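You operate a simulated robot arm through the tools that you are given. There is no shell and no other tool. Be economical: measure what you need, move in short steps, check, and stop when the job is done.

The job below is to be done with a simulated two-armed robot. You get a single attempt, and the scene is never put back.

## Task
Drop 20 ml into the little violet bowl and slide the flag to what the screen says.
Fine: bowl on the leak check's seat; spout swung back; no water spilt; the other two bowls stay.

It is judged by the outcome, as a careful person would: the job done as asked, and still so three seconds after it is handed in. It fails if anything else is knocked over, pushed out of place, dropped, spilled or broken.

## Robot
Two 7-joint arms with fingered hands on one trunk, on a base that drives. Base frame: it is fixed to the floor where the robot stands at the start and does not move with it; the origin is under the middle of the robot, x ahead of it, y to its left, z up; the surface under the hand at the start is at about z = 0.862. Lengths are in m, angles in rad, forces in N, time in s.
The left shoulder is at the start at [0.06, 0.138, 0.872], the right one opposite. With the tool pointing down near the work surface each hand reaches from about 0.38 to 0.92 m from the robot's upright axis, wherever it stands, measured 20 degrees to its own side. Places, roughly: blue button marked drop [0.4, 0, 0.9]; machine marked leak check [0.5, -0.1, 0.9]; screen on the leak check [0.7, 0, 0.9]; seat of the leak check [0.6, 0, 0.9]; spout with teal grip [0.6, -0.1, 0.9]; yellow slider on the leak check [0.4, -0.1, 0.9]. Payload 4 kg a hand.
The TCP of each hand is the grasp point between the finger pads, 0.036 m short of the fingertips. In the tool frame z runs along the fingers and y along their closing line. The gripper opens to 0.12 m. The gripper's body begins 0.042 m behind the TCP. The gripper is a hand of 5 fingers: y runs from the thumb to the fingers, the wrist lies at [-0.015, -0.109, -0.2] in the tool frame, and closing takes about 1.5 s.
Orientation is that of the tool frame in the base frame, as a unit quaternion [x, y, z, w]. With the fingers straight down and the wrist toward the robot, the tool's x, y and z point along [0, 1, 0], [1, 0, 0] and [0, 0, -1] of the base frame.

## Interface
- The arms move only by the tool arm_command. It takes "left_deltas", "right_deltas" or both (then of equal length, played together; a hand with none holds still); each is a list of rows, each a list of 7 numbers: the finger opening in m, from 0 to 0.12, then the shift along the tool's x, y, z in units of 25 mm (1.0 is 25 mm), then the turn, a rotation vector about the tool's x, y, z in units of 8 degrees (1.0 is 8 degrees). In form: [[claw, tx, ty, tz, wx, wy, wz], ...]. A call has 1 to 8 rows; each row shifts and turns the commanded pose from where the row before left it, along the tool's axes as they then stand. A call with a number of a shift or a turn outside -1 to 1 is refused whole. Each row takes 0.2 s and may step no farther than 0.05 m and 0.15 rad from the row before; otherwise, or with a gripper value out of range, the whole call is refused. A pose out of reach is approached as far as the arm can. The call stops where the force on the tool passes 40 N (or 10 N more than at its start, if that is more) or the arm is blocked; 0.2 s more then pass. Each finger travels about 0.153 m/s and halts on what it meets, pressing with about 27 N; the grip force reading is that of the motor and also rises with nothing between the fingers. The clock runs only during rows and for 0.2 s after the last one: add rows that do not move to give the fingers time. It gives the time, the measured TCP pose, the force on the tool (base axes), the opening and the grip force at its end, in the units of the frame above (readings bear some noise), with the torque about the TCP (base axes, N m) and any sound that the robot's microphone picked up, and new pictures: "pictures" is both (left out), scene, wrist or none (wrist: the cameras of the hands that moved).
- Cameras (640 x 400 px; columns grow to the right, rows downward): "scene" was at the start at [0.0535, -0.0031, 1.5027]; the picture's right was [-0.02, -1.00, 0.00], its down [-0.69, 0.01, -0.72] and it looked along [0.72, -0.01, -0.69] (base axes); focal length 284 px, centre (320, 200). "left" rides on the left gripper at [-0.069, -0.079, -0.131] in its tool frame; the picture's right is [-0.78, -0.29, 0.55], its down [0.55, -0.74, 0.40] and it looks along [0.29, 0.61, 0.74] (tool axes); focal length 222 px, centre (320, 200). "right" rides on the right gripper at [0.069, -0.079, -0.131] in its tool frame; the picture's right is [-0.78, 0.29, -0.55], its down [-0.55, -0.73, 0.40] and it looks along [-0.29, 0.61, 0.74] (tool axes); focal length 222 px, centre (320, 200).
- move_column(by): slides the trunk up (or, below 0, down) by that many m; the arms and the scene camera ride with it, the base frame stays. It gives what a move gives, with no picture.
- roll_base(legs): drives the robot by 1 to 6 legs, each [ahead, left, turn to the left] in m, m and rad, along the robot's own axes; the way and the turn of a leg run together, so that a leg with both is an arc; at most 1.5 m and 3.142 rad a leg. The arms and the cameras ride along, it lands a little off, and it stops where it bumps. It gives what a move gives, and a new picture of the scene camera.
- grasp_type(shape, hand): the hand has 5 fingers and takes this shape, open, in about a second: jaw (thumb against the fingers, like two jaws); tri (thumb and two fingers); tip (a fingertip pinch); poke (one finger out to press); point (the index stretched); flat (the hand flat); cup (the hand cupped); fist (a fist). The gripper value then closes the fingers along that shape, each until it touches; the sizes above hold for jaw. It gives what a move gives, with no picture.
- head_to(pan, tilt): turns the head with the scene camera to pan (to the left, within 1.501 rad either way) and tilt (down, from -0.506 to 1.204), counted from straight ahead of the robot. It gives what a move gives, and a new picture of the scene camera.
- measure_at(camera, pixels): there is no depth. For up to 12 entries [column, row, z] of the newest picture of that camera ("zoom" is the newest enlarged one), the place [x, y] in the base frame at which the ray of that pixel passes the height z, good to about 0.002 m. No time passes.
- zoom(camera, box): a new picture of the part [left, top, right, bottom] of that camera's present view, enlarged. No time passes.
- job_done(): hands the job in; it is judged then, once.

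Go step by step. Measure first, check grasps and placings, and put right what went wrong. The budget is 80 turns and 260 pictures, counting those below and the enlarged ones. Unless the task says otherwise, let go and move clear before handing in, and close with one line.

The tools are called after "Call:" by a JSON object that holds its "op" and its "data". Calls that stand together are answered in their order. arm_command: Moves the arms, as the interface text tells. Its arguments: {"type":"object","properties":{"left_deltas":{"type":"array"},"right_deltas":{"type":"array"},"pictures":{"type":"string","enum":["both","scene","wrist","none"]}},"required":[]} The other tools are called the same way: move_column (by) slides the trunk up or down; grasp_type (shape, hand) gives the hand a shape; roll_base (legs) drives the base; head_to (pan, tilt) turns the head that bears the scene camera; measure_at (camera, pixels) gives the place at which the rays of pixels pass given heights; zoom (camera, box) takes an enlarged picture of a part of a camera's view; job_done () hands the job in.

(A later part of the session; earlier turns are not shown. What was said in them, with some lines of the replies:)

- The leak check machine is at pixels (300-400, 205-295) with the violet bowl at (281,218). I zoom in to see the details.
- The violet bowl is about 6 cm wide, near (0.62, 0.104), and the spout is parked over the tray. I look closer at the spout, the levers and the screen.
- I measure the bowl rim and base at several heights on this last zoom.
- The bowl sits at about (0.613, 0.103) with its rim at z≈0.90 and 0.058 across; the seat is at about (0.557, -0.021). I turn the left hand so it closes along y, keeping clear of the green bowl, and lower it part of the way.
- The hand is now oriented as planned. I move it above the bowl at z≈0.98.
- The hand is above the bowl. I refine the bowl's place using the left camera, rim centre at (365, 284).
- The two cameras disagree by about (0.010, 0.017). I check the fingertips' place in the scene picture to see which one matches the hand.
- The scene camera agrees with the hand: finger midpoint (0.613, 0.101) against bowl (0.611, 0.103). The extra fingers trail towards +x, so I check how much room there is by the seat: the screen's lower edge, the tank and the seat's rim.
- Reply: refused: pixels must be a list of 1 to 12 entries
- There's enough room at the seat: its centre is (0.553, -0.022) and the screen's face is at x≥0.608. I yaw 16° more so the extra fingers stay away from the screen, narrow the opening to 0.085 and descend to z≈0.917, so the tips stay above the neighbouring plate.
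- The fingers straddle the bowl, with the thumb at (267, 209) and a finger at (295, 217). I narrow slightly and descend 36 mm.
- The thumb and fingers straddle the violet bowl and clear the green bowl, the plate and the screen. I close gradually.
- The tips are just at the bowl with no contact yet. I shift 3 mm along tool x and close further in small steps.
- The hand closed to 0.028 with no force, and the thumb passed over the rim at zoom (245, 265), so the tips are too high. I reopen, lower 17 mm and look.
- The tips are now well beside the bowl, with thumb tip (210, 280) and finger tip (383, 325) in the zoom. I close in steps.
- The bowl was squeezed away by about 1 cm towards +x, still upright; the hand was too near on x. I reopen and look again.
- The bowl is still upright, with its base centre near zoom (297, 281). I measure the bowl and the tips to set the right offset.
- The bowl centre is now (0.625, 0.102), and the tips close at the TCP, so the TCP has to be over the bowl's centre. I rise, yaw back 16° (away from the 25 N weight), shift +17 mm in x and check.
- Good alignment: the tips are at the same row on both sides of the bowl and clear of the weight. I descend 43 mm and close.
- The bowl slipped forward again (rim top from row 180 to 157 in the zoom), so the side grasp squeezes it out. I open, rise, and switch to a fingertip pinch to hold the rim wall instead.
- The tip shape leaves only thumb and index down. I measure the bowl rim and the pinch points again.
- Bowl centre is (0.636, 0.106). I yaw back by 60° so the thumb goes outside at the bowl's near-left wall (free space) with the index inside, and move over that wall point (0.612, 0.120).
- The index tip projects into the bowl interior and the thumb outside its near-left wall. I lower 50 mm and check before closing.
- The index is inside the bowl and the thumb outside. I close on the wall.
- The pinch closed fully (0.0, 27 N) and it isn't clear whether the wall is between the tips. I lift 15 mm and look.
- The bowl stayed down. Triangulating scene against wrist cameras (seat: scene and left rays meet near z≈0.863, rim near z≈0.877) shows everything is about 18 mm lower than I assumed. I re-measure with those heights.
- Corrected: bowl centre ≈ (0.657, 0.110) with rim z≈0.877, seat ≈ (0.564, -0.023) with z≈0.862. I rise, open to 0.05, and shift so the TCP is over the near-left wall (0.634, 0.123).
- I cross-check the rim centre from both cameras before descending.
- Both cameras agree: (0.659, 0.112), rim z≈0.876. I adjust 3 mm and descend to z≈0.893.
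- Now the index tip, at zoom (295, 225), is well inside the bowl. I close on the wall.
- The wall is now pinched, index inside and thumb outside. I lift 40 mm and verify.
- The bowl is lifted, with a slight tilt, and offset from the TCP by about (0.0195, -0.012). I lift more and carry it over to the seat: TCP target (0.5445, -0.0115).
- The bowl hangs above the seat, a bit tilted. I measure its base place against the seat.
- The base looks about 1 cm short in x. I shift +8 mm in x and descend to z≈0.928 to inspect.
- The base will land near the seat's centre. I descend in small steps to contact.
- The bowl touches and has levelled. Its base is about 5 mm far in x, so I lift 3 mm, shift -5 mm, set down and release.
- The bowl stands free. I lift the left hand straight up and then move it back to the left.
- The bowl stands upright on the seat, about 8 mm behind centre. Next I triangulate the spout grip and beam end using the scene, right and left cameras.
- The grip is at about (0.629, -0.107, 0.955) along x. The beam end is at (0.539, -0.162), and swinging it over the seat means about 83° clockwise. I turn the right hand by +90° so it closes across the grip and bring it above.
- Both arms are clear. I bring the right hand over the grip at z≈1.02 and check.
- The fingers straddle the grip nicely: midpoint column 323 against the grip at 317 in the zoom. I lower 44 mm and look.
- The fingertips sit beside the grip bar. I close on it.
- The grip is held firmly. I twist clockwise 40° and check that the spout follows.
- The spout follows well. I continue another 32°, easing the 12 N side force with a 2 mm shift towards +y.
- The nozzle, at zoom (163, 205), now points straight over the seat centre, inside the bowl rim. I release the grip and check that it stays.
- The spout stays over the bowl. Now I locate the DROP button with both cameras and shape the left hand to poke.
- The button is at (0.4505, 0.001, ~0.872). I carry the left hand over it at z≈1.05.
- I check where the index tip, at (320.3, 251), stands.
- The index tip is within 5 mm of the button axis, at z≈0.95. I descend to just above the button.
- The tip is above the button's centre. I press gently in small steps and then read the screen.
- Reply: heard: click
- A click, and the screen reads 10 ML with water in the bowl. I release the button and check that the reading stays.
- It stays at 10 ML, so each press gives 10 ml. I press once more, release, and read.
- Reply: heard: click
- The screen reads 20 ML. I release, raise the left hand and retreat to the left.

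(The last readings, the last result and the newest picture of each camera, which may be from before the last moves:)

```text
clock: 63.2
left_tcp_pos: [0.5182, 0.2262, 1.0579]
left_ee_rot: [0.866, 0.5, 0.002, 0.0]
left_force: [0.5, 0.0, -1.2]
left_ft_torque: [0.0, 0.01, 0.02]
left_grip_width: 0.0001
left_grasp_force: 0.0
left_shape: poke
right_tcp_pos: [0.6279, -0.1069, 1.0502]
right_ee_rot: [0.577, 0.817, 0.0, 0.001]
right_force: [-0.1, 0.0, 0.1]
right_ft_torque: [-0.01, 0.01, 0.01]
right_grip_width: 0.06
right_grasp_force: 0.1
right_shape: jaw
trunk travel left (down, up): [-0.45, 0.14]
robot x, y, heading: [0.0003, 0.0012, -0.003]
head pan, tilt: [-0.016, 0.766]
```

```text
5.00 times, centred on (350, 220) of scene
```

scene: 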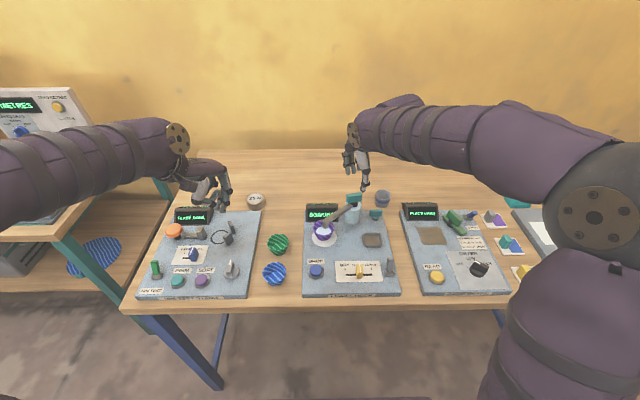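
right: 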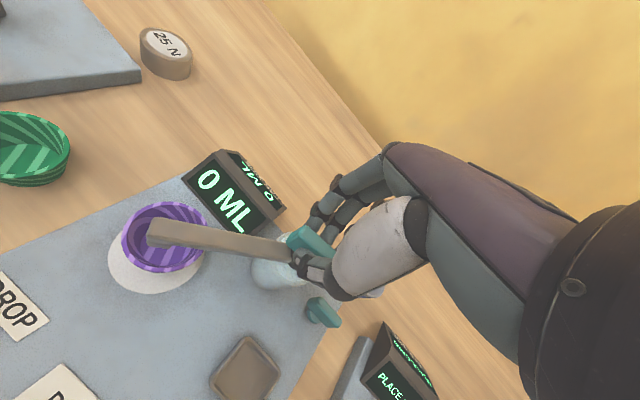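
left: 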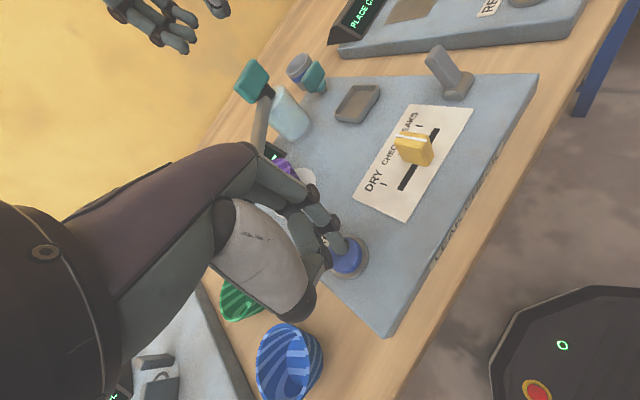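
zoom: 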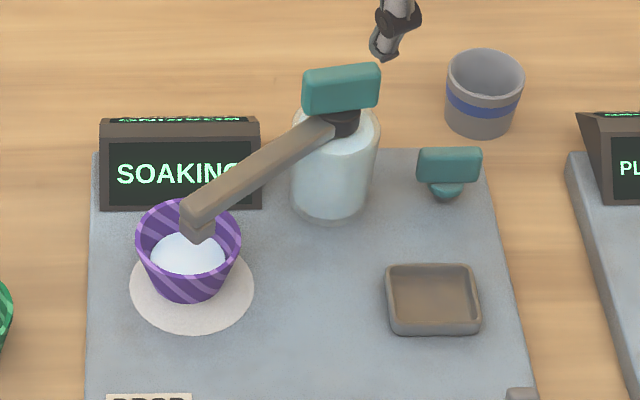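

The screen says SOAKING. Meanwhile I swing the spout back: lower the right hand onto the grip again and close.

Call:
{"op": "arm_command", "data": {"right_deltas": [[0.06, 0, 0, 0.9, 0, 0, 0], [0.06, 0, 0, 0.95, 0, 0, 0], [0.06, 0, 0, 0.95, 0, 0, 0], [0.05, 0, 0, 0, 0, 0, 0], [0.035, 0, 0, 0, 0, 0, 0], [0.02, 0, 0, 0, 0, 0, 0], [0.008, 0, 0, 0, 0, 0, 0], [0.0, 0, 0, 0, 0, 0, 0]], "pictures": "none"}}

Call:
{"op": "arm_command", "data": {"right_deltas": [[0.0, 0, 0, 0, 0, 0, 0], [0.0, 0, 0, 0, 0, 0, 0], [0.0, 0, 0, 0, 0, 0, 0]], "pictures": "wrist"}}

Call:
{"op": "zoom", "data": {"camera": "scene", "box": [290, 180, 410, 260]}}

```text
clock: 65.0
left_tcp_pos: [0.5169, 0.2264, 1.0585]
left_ee_rot: [0.866, 0.5, 0.002, 0.0]
left_force: [0.1, -0.6, 0.8]
left_ft_torque: [0.0, 0.0, 0.0]
left_grip_width: 0.0
left_grasp_force: 0.0
left_shape: poke
right_tcp_pos: [0.6271, -0.1076, 0.9799]
right_ee_rot: [0.576, 0.818, 0.0, -0.001]
right_force: [6.6, 1.1, 1.4]
right_ft_torque: [0.0, -0.2, 0.01]
right_grip_width: 0.0078
right_grasp_force: 27.2
right_shape: jaw
trunk travel left (down, up): [-0.45, 0.14]
robot x, y, heading: [-0.0039, 0.0028, 0.002]
head pan, tilt: [-0.016, 0.766]
```

```text
clock: 65.8
left_tcp_pos: [0.5185, 0.2256, 1.0579]
left_ee_rot: [0.867, 0.499, 0.001, 0.0]
left_force: [-0.2, 0.4, 0.4]
left_ft_torque: [0.02, 0.04, -0.01]
left_grip_width: 0.0002
left_grasp_force: 0.1
left_shape: poke
right_tcp_pos: [0.6264, -0.1073, 0.9789]
right_ee_rot: [0.577, 0.817, 0.0, 0.001]
right_force: [6.7, 0.8, 2.7]
right_ft_torque: [0.02, -0.26, -0.02]
right_grip_width: 0.0078
right_grasp_force: 27.2
right_shape: jaw
trunk travel left (down, up): [-0.45, 0.14]
robot x, y, heading: [0.0026, -0.0006, -0.0]
head pan, tilt: [-0.016, 0.766]
```

right: 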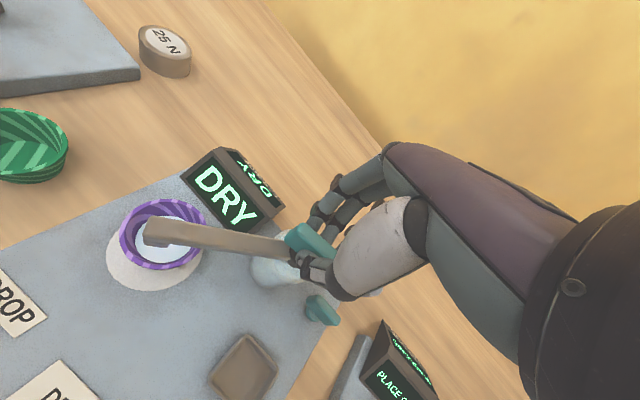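

```text
5.00 times, centred on (350, 220) of scene
```

zoom: 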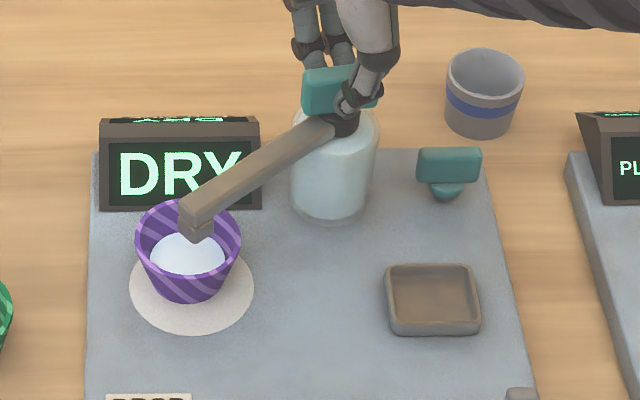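

The screen now says DRY. I swing the spout back over the tray.

Call:
{"op": "arm_command", "data": {"right_deltas": [[0.0, 0, 0, 0, 0, 0, -0.8], [0.0, 0, 0, 0, 0, 0, -0.8], [0.0, 0, 0, 0, 0, 0, -0.8], [0.0, 0, 0, 0, 0, 0, -0.8], [0.0, 0, 0, 0, 0, 0, -0.8], [0.0, 0, 0, 0, 0, 0, -0.8], [0.0, 0, 0, 0, 0, 0, -0.8]], "pictures": "none"}}

Call:
{"op": "arm_command", "data": {"right_deltas": [[0.0, 0, 0, 0, 0, 0, -0.8], [0.0, 0, 0, 0, 0, 0, -0.8], [0.0, 0, 0, 0, 0, 0, -0.8], [0.0, 0, 0, 0, 0, 0, -0.4], [0.0, 0, 0, 0, 0, 0, 0]], "pictures": "scene"}}

Call:
{"op": "zoom", "data": {"camera": "scene", "box": [290, 180, 410, 260]}}

```text
clock: 67.4
left_tcp_pos: [0.5181, 0.2243, 1.0588]
left_ee_rot: [0.866, 0.5, 0.001, 0.0]
left_force: [-1.0, -0.7, 0.8]
left_ft_torque: [-0.02, 0.0, 0.02]
left_grip_width: 0.0002
left_grasp_force: 0.0
left_shape: poke
right_tcp_pos: [0.6273, -0.1084, 0.9801]
right_ee_rot: [0.222, 0.975, 0.001, 0.002]
right_force: [14.9, -12.7, 5.2]
right_ft_torque: [-0.29, -0.45, -0.07]
right_grip_width: 0.008
right_grasp_force: 27.0
right_shape: jaw
trunk travel left (down, up): [-0.45, 0.14]
robot x, y, heading: [0.0031, -0.001, 0.002]
head pan, tilt: [-0.016, 0.766]
```

```text
clock: 68.6
left_tcp_pos: [0.5184, 0.2247, 1.059]
left_ee_rot: [0.866, 0.501, 0.001, 0.0]
left_force: [0.5, -0.2, 0.2]
left_ft_torque: [0.02, 0.02, -0.01]
left_grip_width: 0.0002
left_grasp_force: 0.1
left_shape: poke
right_tcp_pos: [0.6276, -0.1078, 0.9803]
right_ee_rot: [0.027, 1.0, 0.0, 0.0]
right_force: [17.7, -9.4, 3.7]
right_ft_torque: [-0.3, -0.57, 0.0]
right_grip_width: 0.0084
right_grasp_force: 26.7
right_shape: jaw
trunk travel left (down, up): [-0.45, 0.14]
robot x, y, heading: [0.0013, 0.0005, 0.0]
head pan, tilt: [-0.016, 0.766]
```

scene: 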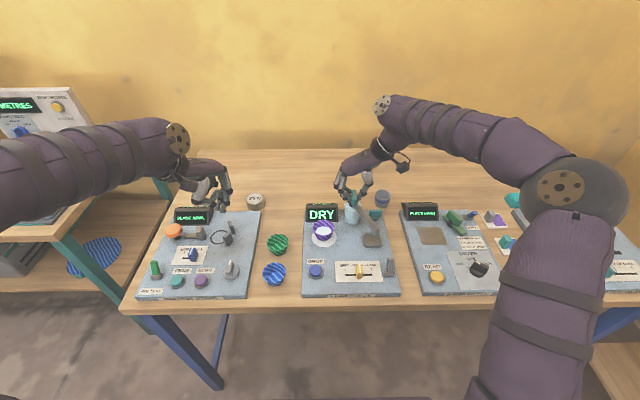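

```text
5.00 times, centred on (350, 220) of scene
```

zoom: 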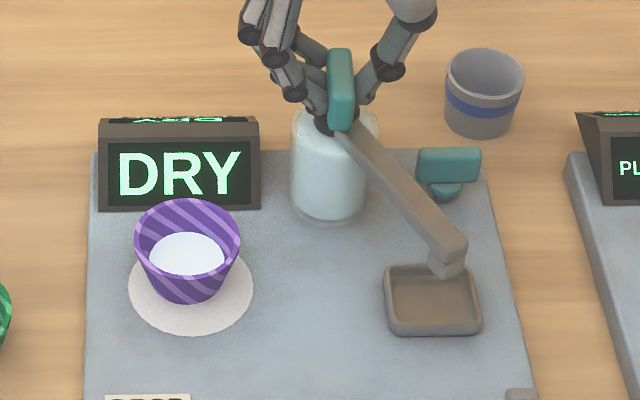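

The spout is back over the tray, with the beam end at the same place as at the start. I release and rise.

Call:
{"op": "arm_command", "data": {"right_deltas": [[0.01, -0.06, 0, 0, 0, 0, 0], [0.02, 0, 0, 0, 0, 0, 0], [0.035, 0, 0, 0, 0, 0, 0], [0.05, 0, 0, 0, 0, 0, 0], [0.06, 0, 0, 0, 0, 0, 0], [0.06, 0, 0, -0.8, 0, 0, 0], [0.06, 0, 0, -1, 0, 0, 0], [0.06, 0, 0, -1, 0, 0, 0]], "pictures": "none"}}

Call:
{"op": "grasp_type", "data": {"shape": "tip", "hand": "right"}}

Call:
{"op": "zoom", "data": {"camera": "scene", "box": [290, 180, 410, 260]}}

Call:
{"op": "zoom", "data": {"camera": "scene", "box": [330, 250, 405, 300]}}

```text
clock: 70.4
left_tcp_pos: [0.5165, 0.2249, 1.0578]
left_ee_rot: [0.866, 0.5, 0.001, 0.001]
left_force: [0.5, -0.2, 0.1]
left_ft_torque: [-0.03, 0.03, 0.04]
left_grip_width: 0.0001
left_grasp_force: 0.0
left_shape: poke
right_tcp_pos: [0.6277, -0.1083, 1.0507]
right_ee_rot: [0.028, 1.0, -0.001, -0.001]
right_force: [-0.1, 0.1, 0.4]
right_ft_torque: [0.03, 0.01, -0.02]
right_grip_width: 0.0598
right_grasp_force: 0.1
right_shape: jaw
trunk travel left (down, up): [-0.45, 0.14]
robot x, y, heading: [-0.0004, -0.0003, 0.001]
head pan, tilt: [-0.016, 0.766]
```

```text
clock: 71.3
left_tcp_pos: [0.5174, 0.225, 1.0589]
left_ee_rot: [0.866, 0.5, 0.001, -0.001]
left_force: [-0.3, 0.2, 0.3]
left_ft_torque: [0.0, 0.02, 0.02]
left_grip_width: 0.0002
left_grasp_force: 0.0
left_shape: poke
right_tcp_pos: [0.6269, -0.1074, 1.0507]
right_ee_rot: [0.028, 1.0, -0.001, 0.001]
right_force: [0.3, 0.2, -0.1]
right_ft_torque: [-0.04, 0.01, 0.0]
right_grip_width: 0.1197
right_grasp_force: 0.0
right_shape: tip
trunk travel left (down, up): [-0.45, 0.14]
robot x, y, heading: [0.0001, 0.0013, -0.002]
head pan, tilt: [-0.016, 0.766]
```

```text
5.00 times, centred on (350, 220) of scene
```

zoom: 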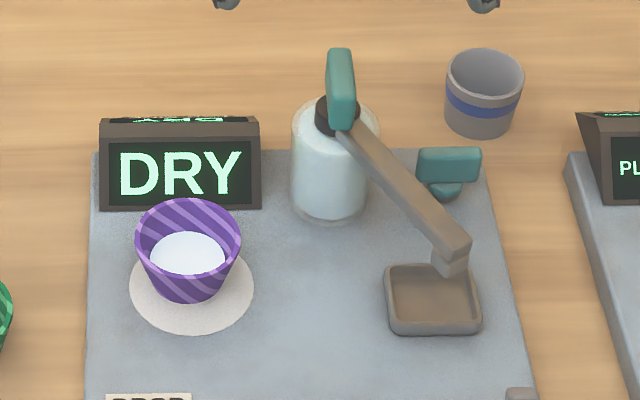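

```text
8.00 times, centred on (368, 275) of scene
```

zoom: 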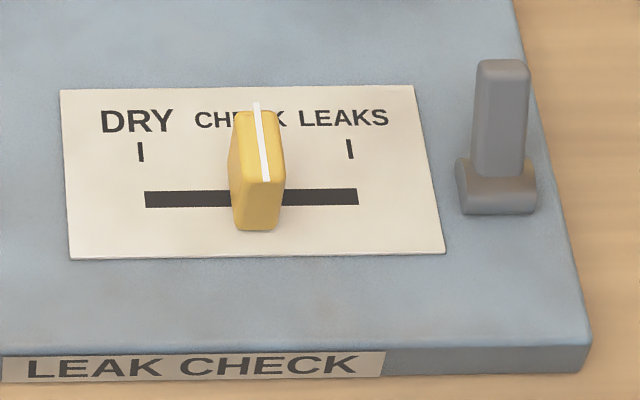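

The spout stays parked at its original place and the bowl holds the water. Now the flag: I measure the slider knob and the DRY tick.

Call:
{"op": "measure_at", "data": {"camera": "scene", "pixels": [[360.25, 275, 0.863], [346.1, 275, 0.863], [372.75, 275, 0.863], [345.5, 269, 0.863], [371.7, 268.6, 0.863], [360, 271, 0.875], [360, 266, 0.89], [386, 275, 0.865]]}}

Call:
{"op": "arm_command", "data": {"right_deltas": [[0.05, 1, 0, -0.4, 0, 0, 0], [0.05, 1, 0, 0, 0, 0, 0], [0.05, 1, 0, 0, 0, 0, 0], [0.05, 1, 0, 0, 0, 0, 0], [0.05, 1, 0, 0, 0, 0, 0], [0.05, 0, 0, 0, 0, 0, -0.4]]}}

Call:
{"op": "zoom", "data": {"camera": "right", "box": [150, 130, 430, 390]}}

```text
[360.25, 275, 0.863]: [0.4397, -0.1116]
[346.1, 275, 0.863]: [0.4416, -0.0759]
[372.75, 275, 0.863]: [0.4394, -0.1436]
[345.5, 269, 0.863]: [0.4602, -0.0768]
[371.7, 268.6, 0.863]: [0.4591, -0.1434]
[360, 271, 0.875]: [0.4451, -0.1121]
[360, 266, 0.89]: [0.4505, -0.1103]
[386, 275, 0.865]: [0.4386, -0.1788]
```

```text
clock: 72.7
left_tcp_pos: [0.5168, 0.2256, 1.0576]
left_ee_rot: [0.866, 0.5, 0.001, 0.0]
left_force: [-0.6, 0.0, -0.6]
left_ft_torque: [-0.02, -0.01, 0.02]
left_grip_width: 0.0
left_grasp_force: 0.1
left_shape: poke
right_tcp_pos: [0.503, -0.099, 1.0598]
right_ee_rot: [0.0, 1.0, 0.0, -0.001]
right_force: [-0.6, 0.4, 0.3]
right_ft_torque: [0.01, -0.01, -0.02]
right_grip_width: 0.0502
right_grasp_force: 0.0
right_shape: tip
trunk travel left (down, up): [-0.45, 0.14]
robot x, y, heading: [0.003, 0.0014, -0.001]
head pan, tilt: [-0.016, 0.766]
```

scene: 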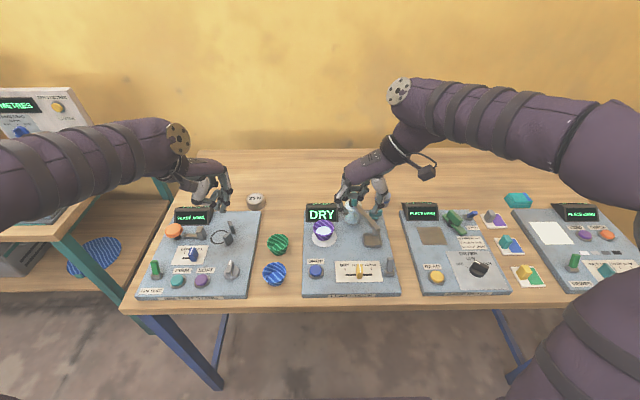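
right: 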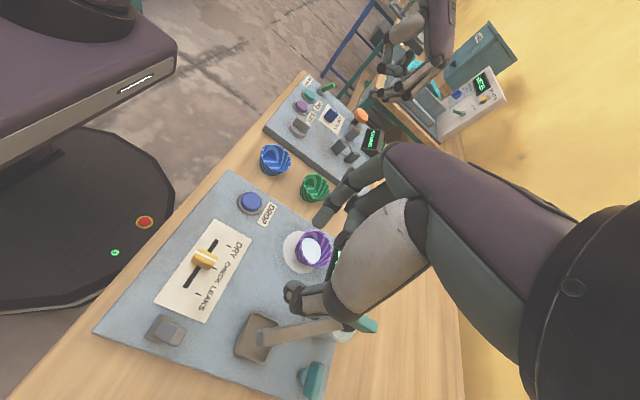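

```text
1.54 times, centred on (290, 260) of right
```

zoom: 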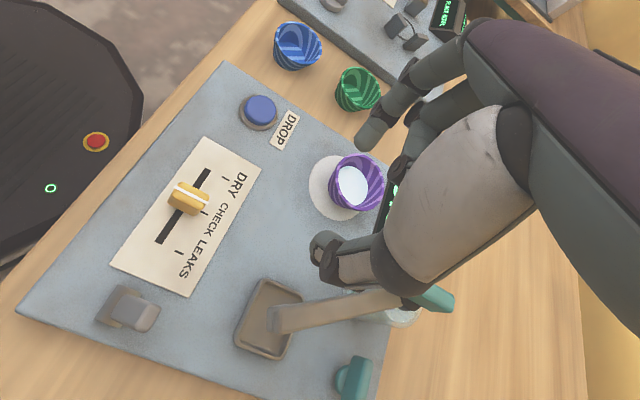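

The knob is at (0.440, -0.112) and the DRY tick at y=-0.077, so it needs +35 mm. I bring the pinch above the knob.

Call:
{"op": "arm_command", "data": {"right_deltas": [[0.05, 0.85, -0.2, 0.3, 0, 0, 0], [0.05, 0.85, -0.2, 0.8, 0, 0, 0], [0.05, 0.82, -0.12, 1, 0, 0, 0], [0.05, 0, 0, 1, 0, 0, 0], [0.05, 0, 0, 1, 0, 0, 0], [0.05, 0, 0, 0, 0, 0, 0]]}}

Call:
{"op": "zoom", "data": {"camera": "scene", "box": [315, 230, 420, 300]}}

Call:
{"op": "zoom", "data": {"camera": "right", "box": [150, 130, 430, 390]}}

```text
clock: 74.1
left_tcp_pos: [0.5173, 0.2256, 1.0591]
left_ee_rot: [0.866, 0.5, 0.001, 0.0]
left_force: [-0.3, -0.2, 0.6]
left_ft_torque: [0.02, -0.03, 0.02]
left_grip_width: 0.0
left_grasp_force: 0.1
left_shape: poke
right_tcp_pos: [0.4405, -0.1122, 0.9565]
right_ee_rot: [0.001, 1.0, 0.0, 0.0]
right_force: [-0.8, -0.6, 0.1]
right_ft_torque: [0.01, -0.03, 0.02]
right_grip_width: 0.0507
right_grasp_force: 0.0
right_shape: tip
trunk travel left (down, up): [-0.45, 0.14]
robot x, y, heading: [-0.0003, 0.0025, 0.005]
head pan, tilt: [-0.016, 0.766]
```

scene: 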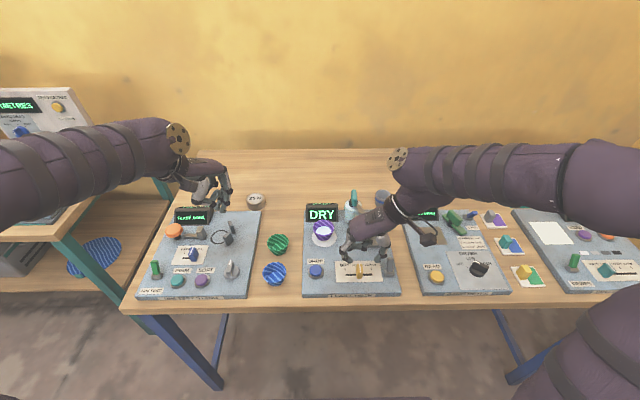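
right: 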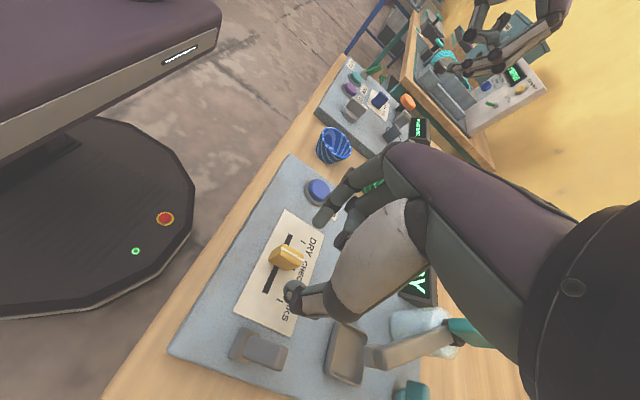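

```text
5.71 times, centred on (368, 265) of scene
```

zoom: 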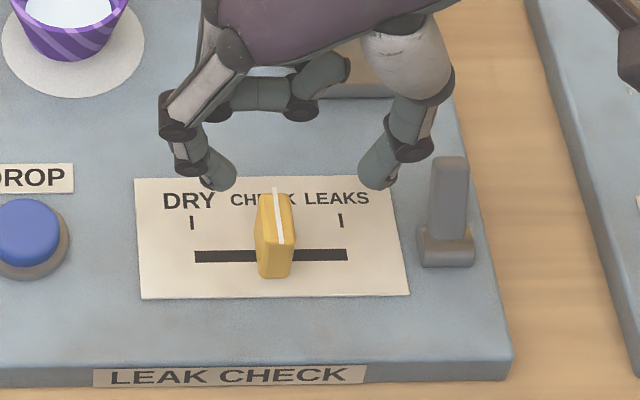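

```text
1.54 times, centred on (290, 260) of right
```

zoom: 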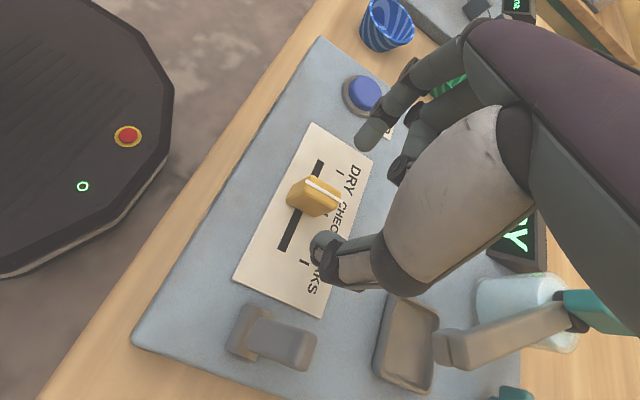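

The pinch straddles the knob symmetrically. I lower 48 mm and close on it.

Call:
{"op": "arm_command", "data": {"right_deltas": [[0.05, 0, 0, 0.8, 0, 0, 0], [0.05, 0, 0, 0.7, 0, 0, 0], [0.05, 0, 0, 0.4, 0, 0, 0], [0.04, 0, 0, 0, 0, 0, 0], [0.03, 0, 0, 0, 0, 0, 0], [0.02, 0, 0, 0, 0, 0, 0], [0.01, 0, 0, 0, 0, 0, 0], [0.008, 0, 0, 0, 0, 0, 0]], "pictures": "wrist"}}

Call:
{"op": "zoom", "data": {"camera": "scene", "box": [315, 230, 420, 300]}}

Call:
{"op": "zoom", "data": {"camera": "right", "box": [150, 130, 430, 390]}}

```text
clock: 75.9
left_tcp_pos: [0.5171, 0.2263, 1.0593]
left_ee_rot: [0.866, 0.5, 0.0, 0.0]
left_force: [0.7, 0.4, -0.7]
left_ft_torque: [0.02, 0.0, -0.01]
left_grip_width: 0.0002
left_grasp_force: 0.1
left_shape: poke
right_tcp_pos: [0.4395, -0.1116, 0.91]
right_ee_rot: [-0.001, 1.0, -0.001, 0.0]
right_force: [-0.9, 2.7, 0.9]
right_ft_torque: [0.13, 0.05, 0.01]
right_grip_width: 0.009
right_grasp_force: 0.0
right_shape: tip
trunk travel left (down, up): [-0.45, 0.14]
robot x, y, heading: [-0.0001, 0.0005, -0.003]
head pan, tilt: [-0.016, 0.766]
```

right: 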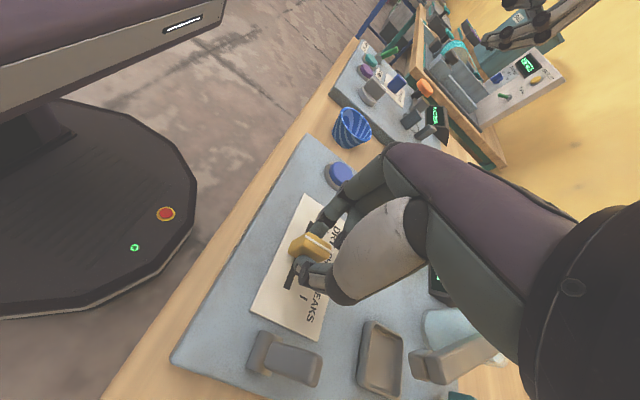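

```text
5.71 times, centred on (368, 265) of scene
```

zoom: 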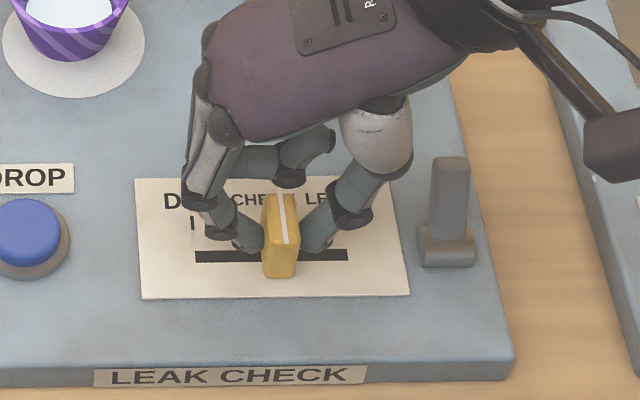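

```text
1.54 times, centred on (290, 260) of right
```

zoom: 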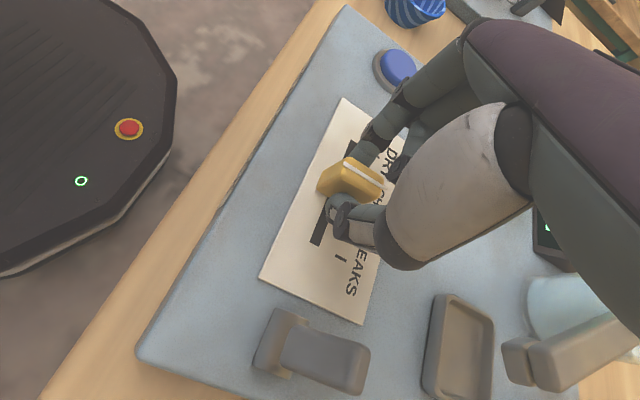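

The knob is between the tips. I close firmly and slide it +33 mm towards DRY.

Call:
{"op": "arm_command", "data": {"right_deltas": [[0.0, 0, 0, 0, 0, 0, 0], [0.0, 0, 0, 0, 0, 0, 0], [0.0, 0, 0.4, 0, 0, 0, 0], [0.0, 0, 0.4, 0, 0, 0, 0], [0.0, 0, 0.3, 0, 0, 0, 0], [0.0, 0, 0.2, 0, 0, 0, 0], [0.0, 0, 0, 0, 0, 0, 0]], "pictures": "none"}}

Call:
{"op": "zoom", "data": {"camera": "scene", "box": [315, 230, 420, 300]}}

```text
clock: 77.5
left_tcp_pos: [0.5186, 0.2251, 1.0589]
left_ee_rot: [0.866, 0.501, 0.003, 0.0]
left_force: [-0.1, 0.5, -0.7]
left_ft_torque: [-0.02, 0.0, 0.02]
left_grip_width: 0.0
left_grasp_force: 0.1
left_shape: poke
right_tcp_pos: [0.4405, -0.0784, 0.909]
right_ee_rot: [0.0, 1.0, -0.001, -0.001]
right_force: [-3.2, 2.0, -10.8]
right_ft_torque: [0.03, 0.05, 0.02]
right_grip_width: 0.0076
right_grasp_force: 27.0
right_shape: tip
trunk travel left (down, up): [-0.45, 0.14]
robot x, y, heading: [0.0006, -0.0007, -0.001]
head pan, tilt: [-0.016, 0.766]
```

```text
5.71 times, centred on (368, 265) of scene
```

zoom: 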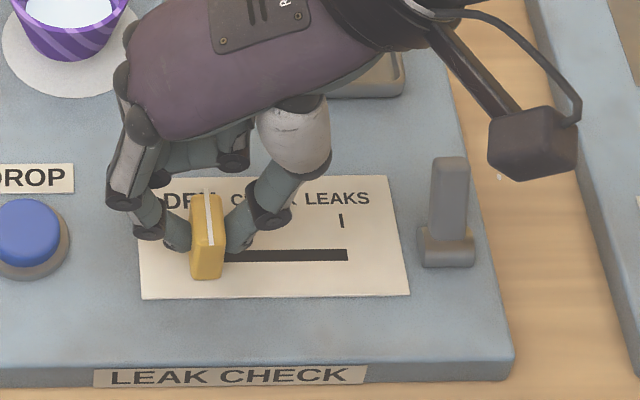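

The knob is near DRY, with its base at column 206 against the slot end and tick at 192. I slide another 5 mm.

Call:
{"op": "arm_command", "data": {"right_deltas": [[0.0, 0, 0.1, 0, 0, 0, 0], [0.0, 0, 0.1, 0, 0, 0, 0], [0.0, 0, 0, 0, 0, 0, 0]], "pictures": "none"}}

Call:
{"op": "zoom", "data": {"camera": "scene", "box": [315, 230, 420, 300]}}

```text
clock: 78.3
left_tcp_pos: [0.5181, 0.2249, 1.0587]
left_ee_rot: [0.866, 0.5, 0.001, 0.0]
left_force: [-0.3, -0.3, 0.3]
left_ft_torque: [0.01, 0.03, 0.0]
left_grip_width: 0.0001
left_grasp_force: 0.1
left_shape: poke
right_tcp_pos: [0.4394, -0.0745, 0.9095]
right_ee_rot: [0.0, 1.0, 0.0, 0.0]
right_force: [-3.8, -1.1, -9.8]
right_ft_torque: [0.0, 0.1, 0.04]
right_grip_width: 0.007
right_grasp_force: 27.0
right_shape: tip
trunk travel left (down, up): [-0.45, 0.14]
robot x, y, heading: [0.0004, 0.001, 0.004]
head pan, tilt: [-0.016, 0.766]
```

```text
5.71 times, centred on (368, 265) of scene
```

zoom: 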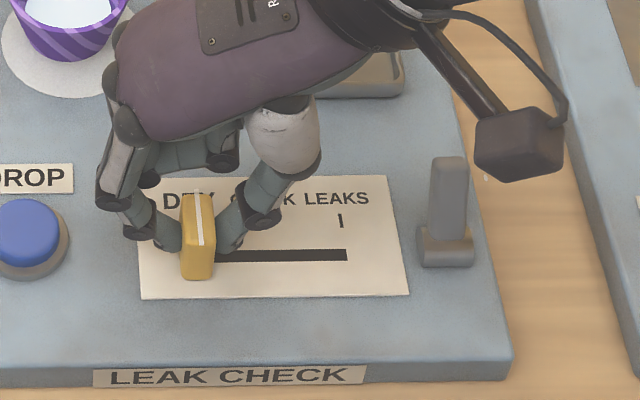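

The knob's base is now at the DRY tick (column ~195). I open the pinch and rise clear.

Call:
{"op": "arm_command", "data": {"right_deltas": [[0.01, 0, 0.03, 0, 0, 0, 0], [0.02, 0, 0, 0, 0, 0, 0], [0.035, 0, 0, 0, 0, 0, 0], [0.05, 0, 0, 0, 0, 0, 0], [0.05, 0, 0, -0.8, 0, 0, 0], [0.05, 0, 0, -1, 0, 0, 0], [0.05, 0, 0, -1, 0, 0, 0], [0.05, 0, 0, -1, 0, 0, 0]], "pictures": "none"}}

Call:
{"op": "arm_command", "data": {"right_deltas": [[0.05, 0, -0.5, -1, 0, 0, 0], [0.05, 0, -1, -1, 0, 0, 0], [0.05, 0, -1, -0.5, 0, 0, 0], [0.05, 0, -1, 0, 0, 0, 0], [0.05, 0, -1, 0, 0, 0, 0], [0.05, 0, -1, 0, 0, 0, 0], [0.05, 0, -1, 0, 0, 0, 0]], "pictures": "scene"}}

Call:
{"op": "zoom", "data": {"camera": "scene", "box": [270, 190, 420, 300]}}

Call:
{"op": "zoom", "data": {"camera": "scene", "box": [330, 250, 405, 300]}}

```text
clock: 80.1
left_tcp_pos: [0.5156, 0.226, 1.0582]
left_ee_rot: [0.866, 0.5, 0.001, 0.0]
left_force: [-0.6, 0.8, -1.0]
left_ft_torque: [0.01, 0.02, -0.02]
left_grip_width: 0.0
left_grasp_force: 0.1
left_shape: poke
right_tcp_pos: [0.439, -0.0743, 1.0049]
right_ee_rot: [0.0, 1.0, 0.0, 0.0]
right_force: [0.1, -0.5, -0.9]
right_ft_torque: [-0.01, 0.02, 0.04]
right_grip_width: 0.0498
right_grasp_force: 0.0
right_shape: tip
trunk travel left (down, up): [-0.45, 0.14]
robot x, y, heading: [-0.0005, 0.0015, -0.001]
head pan, tilt: [-0.016, 0.766]
```

```text
clock: 81.7
left_tcp_pos: [0.5185, 0.2245, 1.0589]
left_ee_rot: [0.866, 0.501, 0.001, 0.0]
left_force: [-0.7, 0.2, -0.2]
left_ft_torque: [-0.02, -0.03, 0.0]
left_grip_width: 0.0
left_grasp_force: 0.0
left_shape: poke
right_tcp_pos: [0.4382, -0.2382, 1.0664]
right_ee_rot: [0.0, 1.0, 0.0, 0.0]
right_force: [-0.5, -0.5, -0.6]
right_ft_torque: [-0.03, -0.02, -0.02]
right_grip_width: 0.0499
right_grasp_force: 0.0
right_shape: tip
trunk travel left (down, up): [-0.45, 0.14]
robot x, y, heading: [0.0016, -0.0016, -0.004]
head pan, tilt: [-0.016, 0.766]
```

scene: 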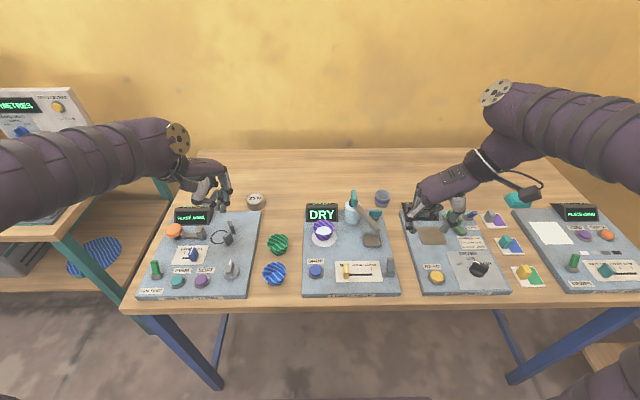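

```text
3.64 times, centred on (345, 245) of scene
```

zoom: 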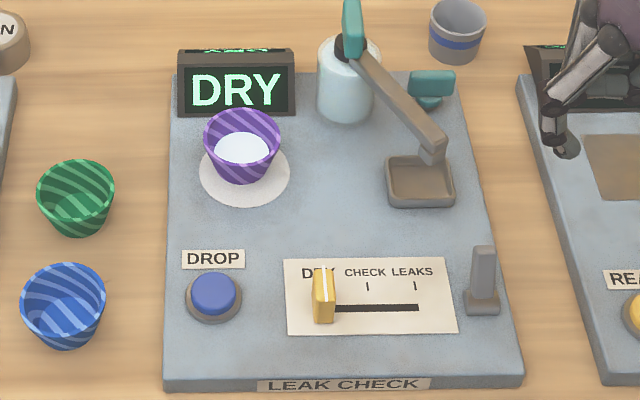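

```text
8.00 times, centred on (368, 275) of scene
```

zoom: 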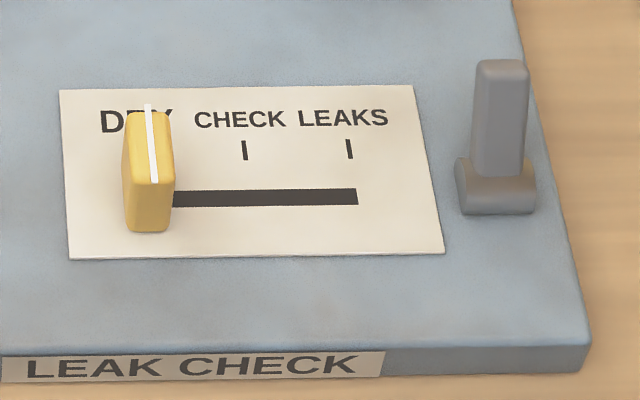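

The screen reads DRY, the flag is on the DRY tick, the spout is parked over the tray, and the bowl stands on the seat with its water. The green and blue bowls haven't moved and both hands are clear, so I hand in.

Call:
{"op": "job_done", "data": {}}

```text
The job is handed in.
```

The violet bowl is on the leak check's seat with 20 ml in it, about 7–8 mm behind centre. The flag is at DRY, as the screen says. The spout is swung back over its tray, I saw no water spilt, and the other two bowls were not moved.
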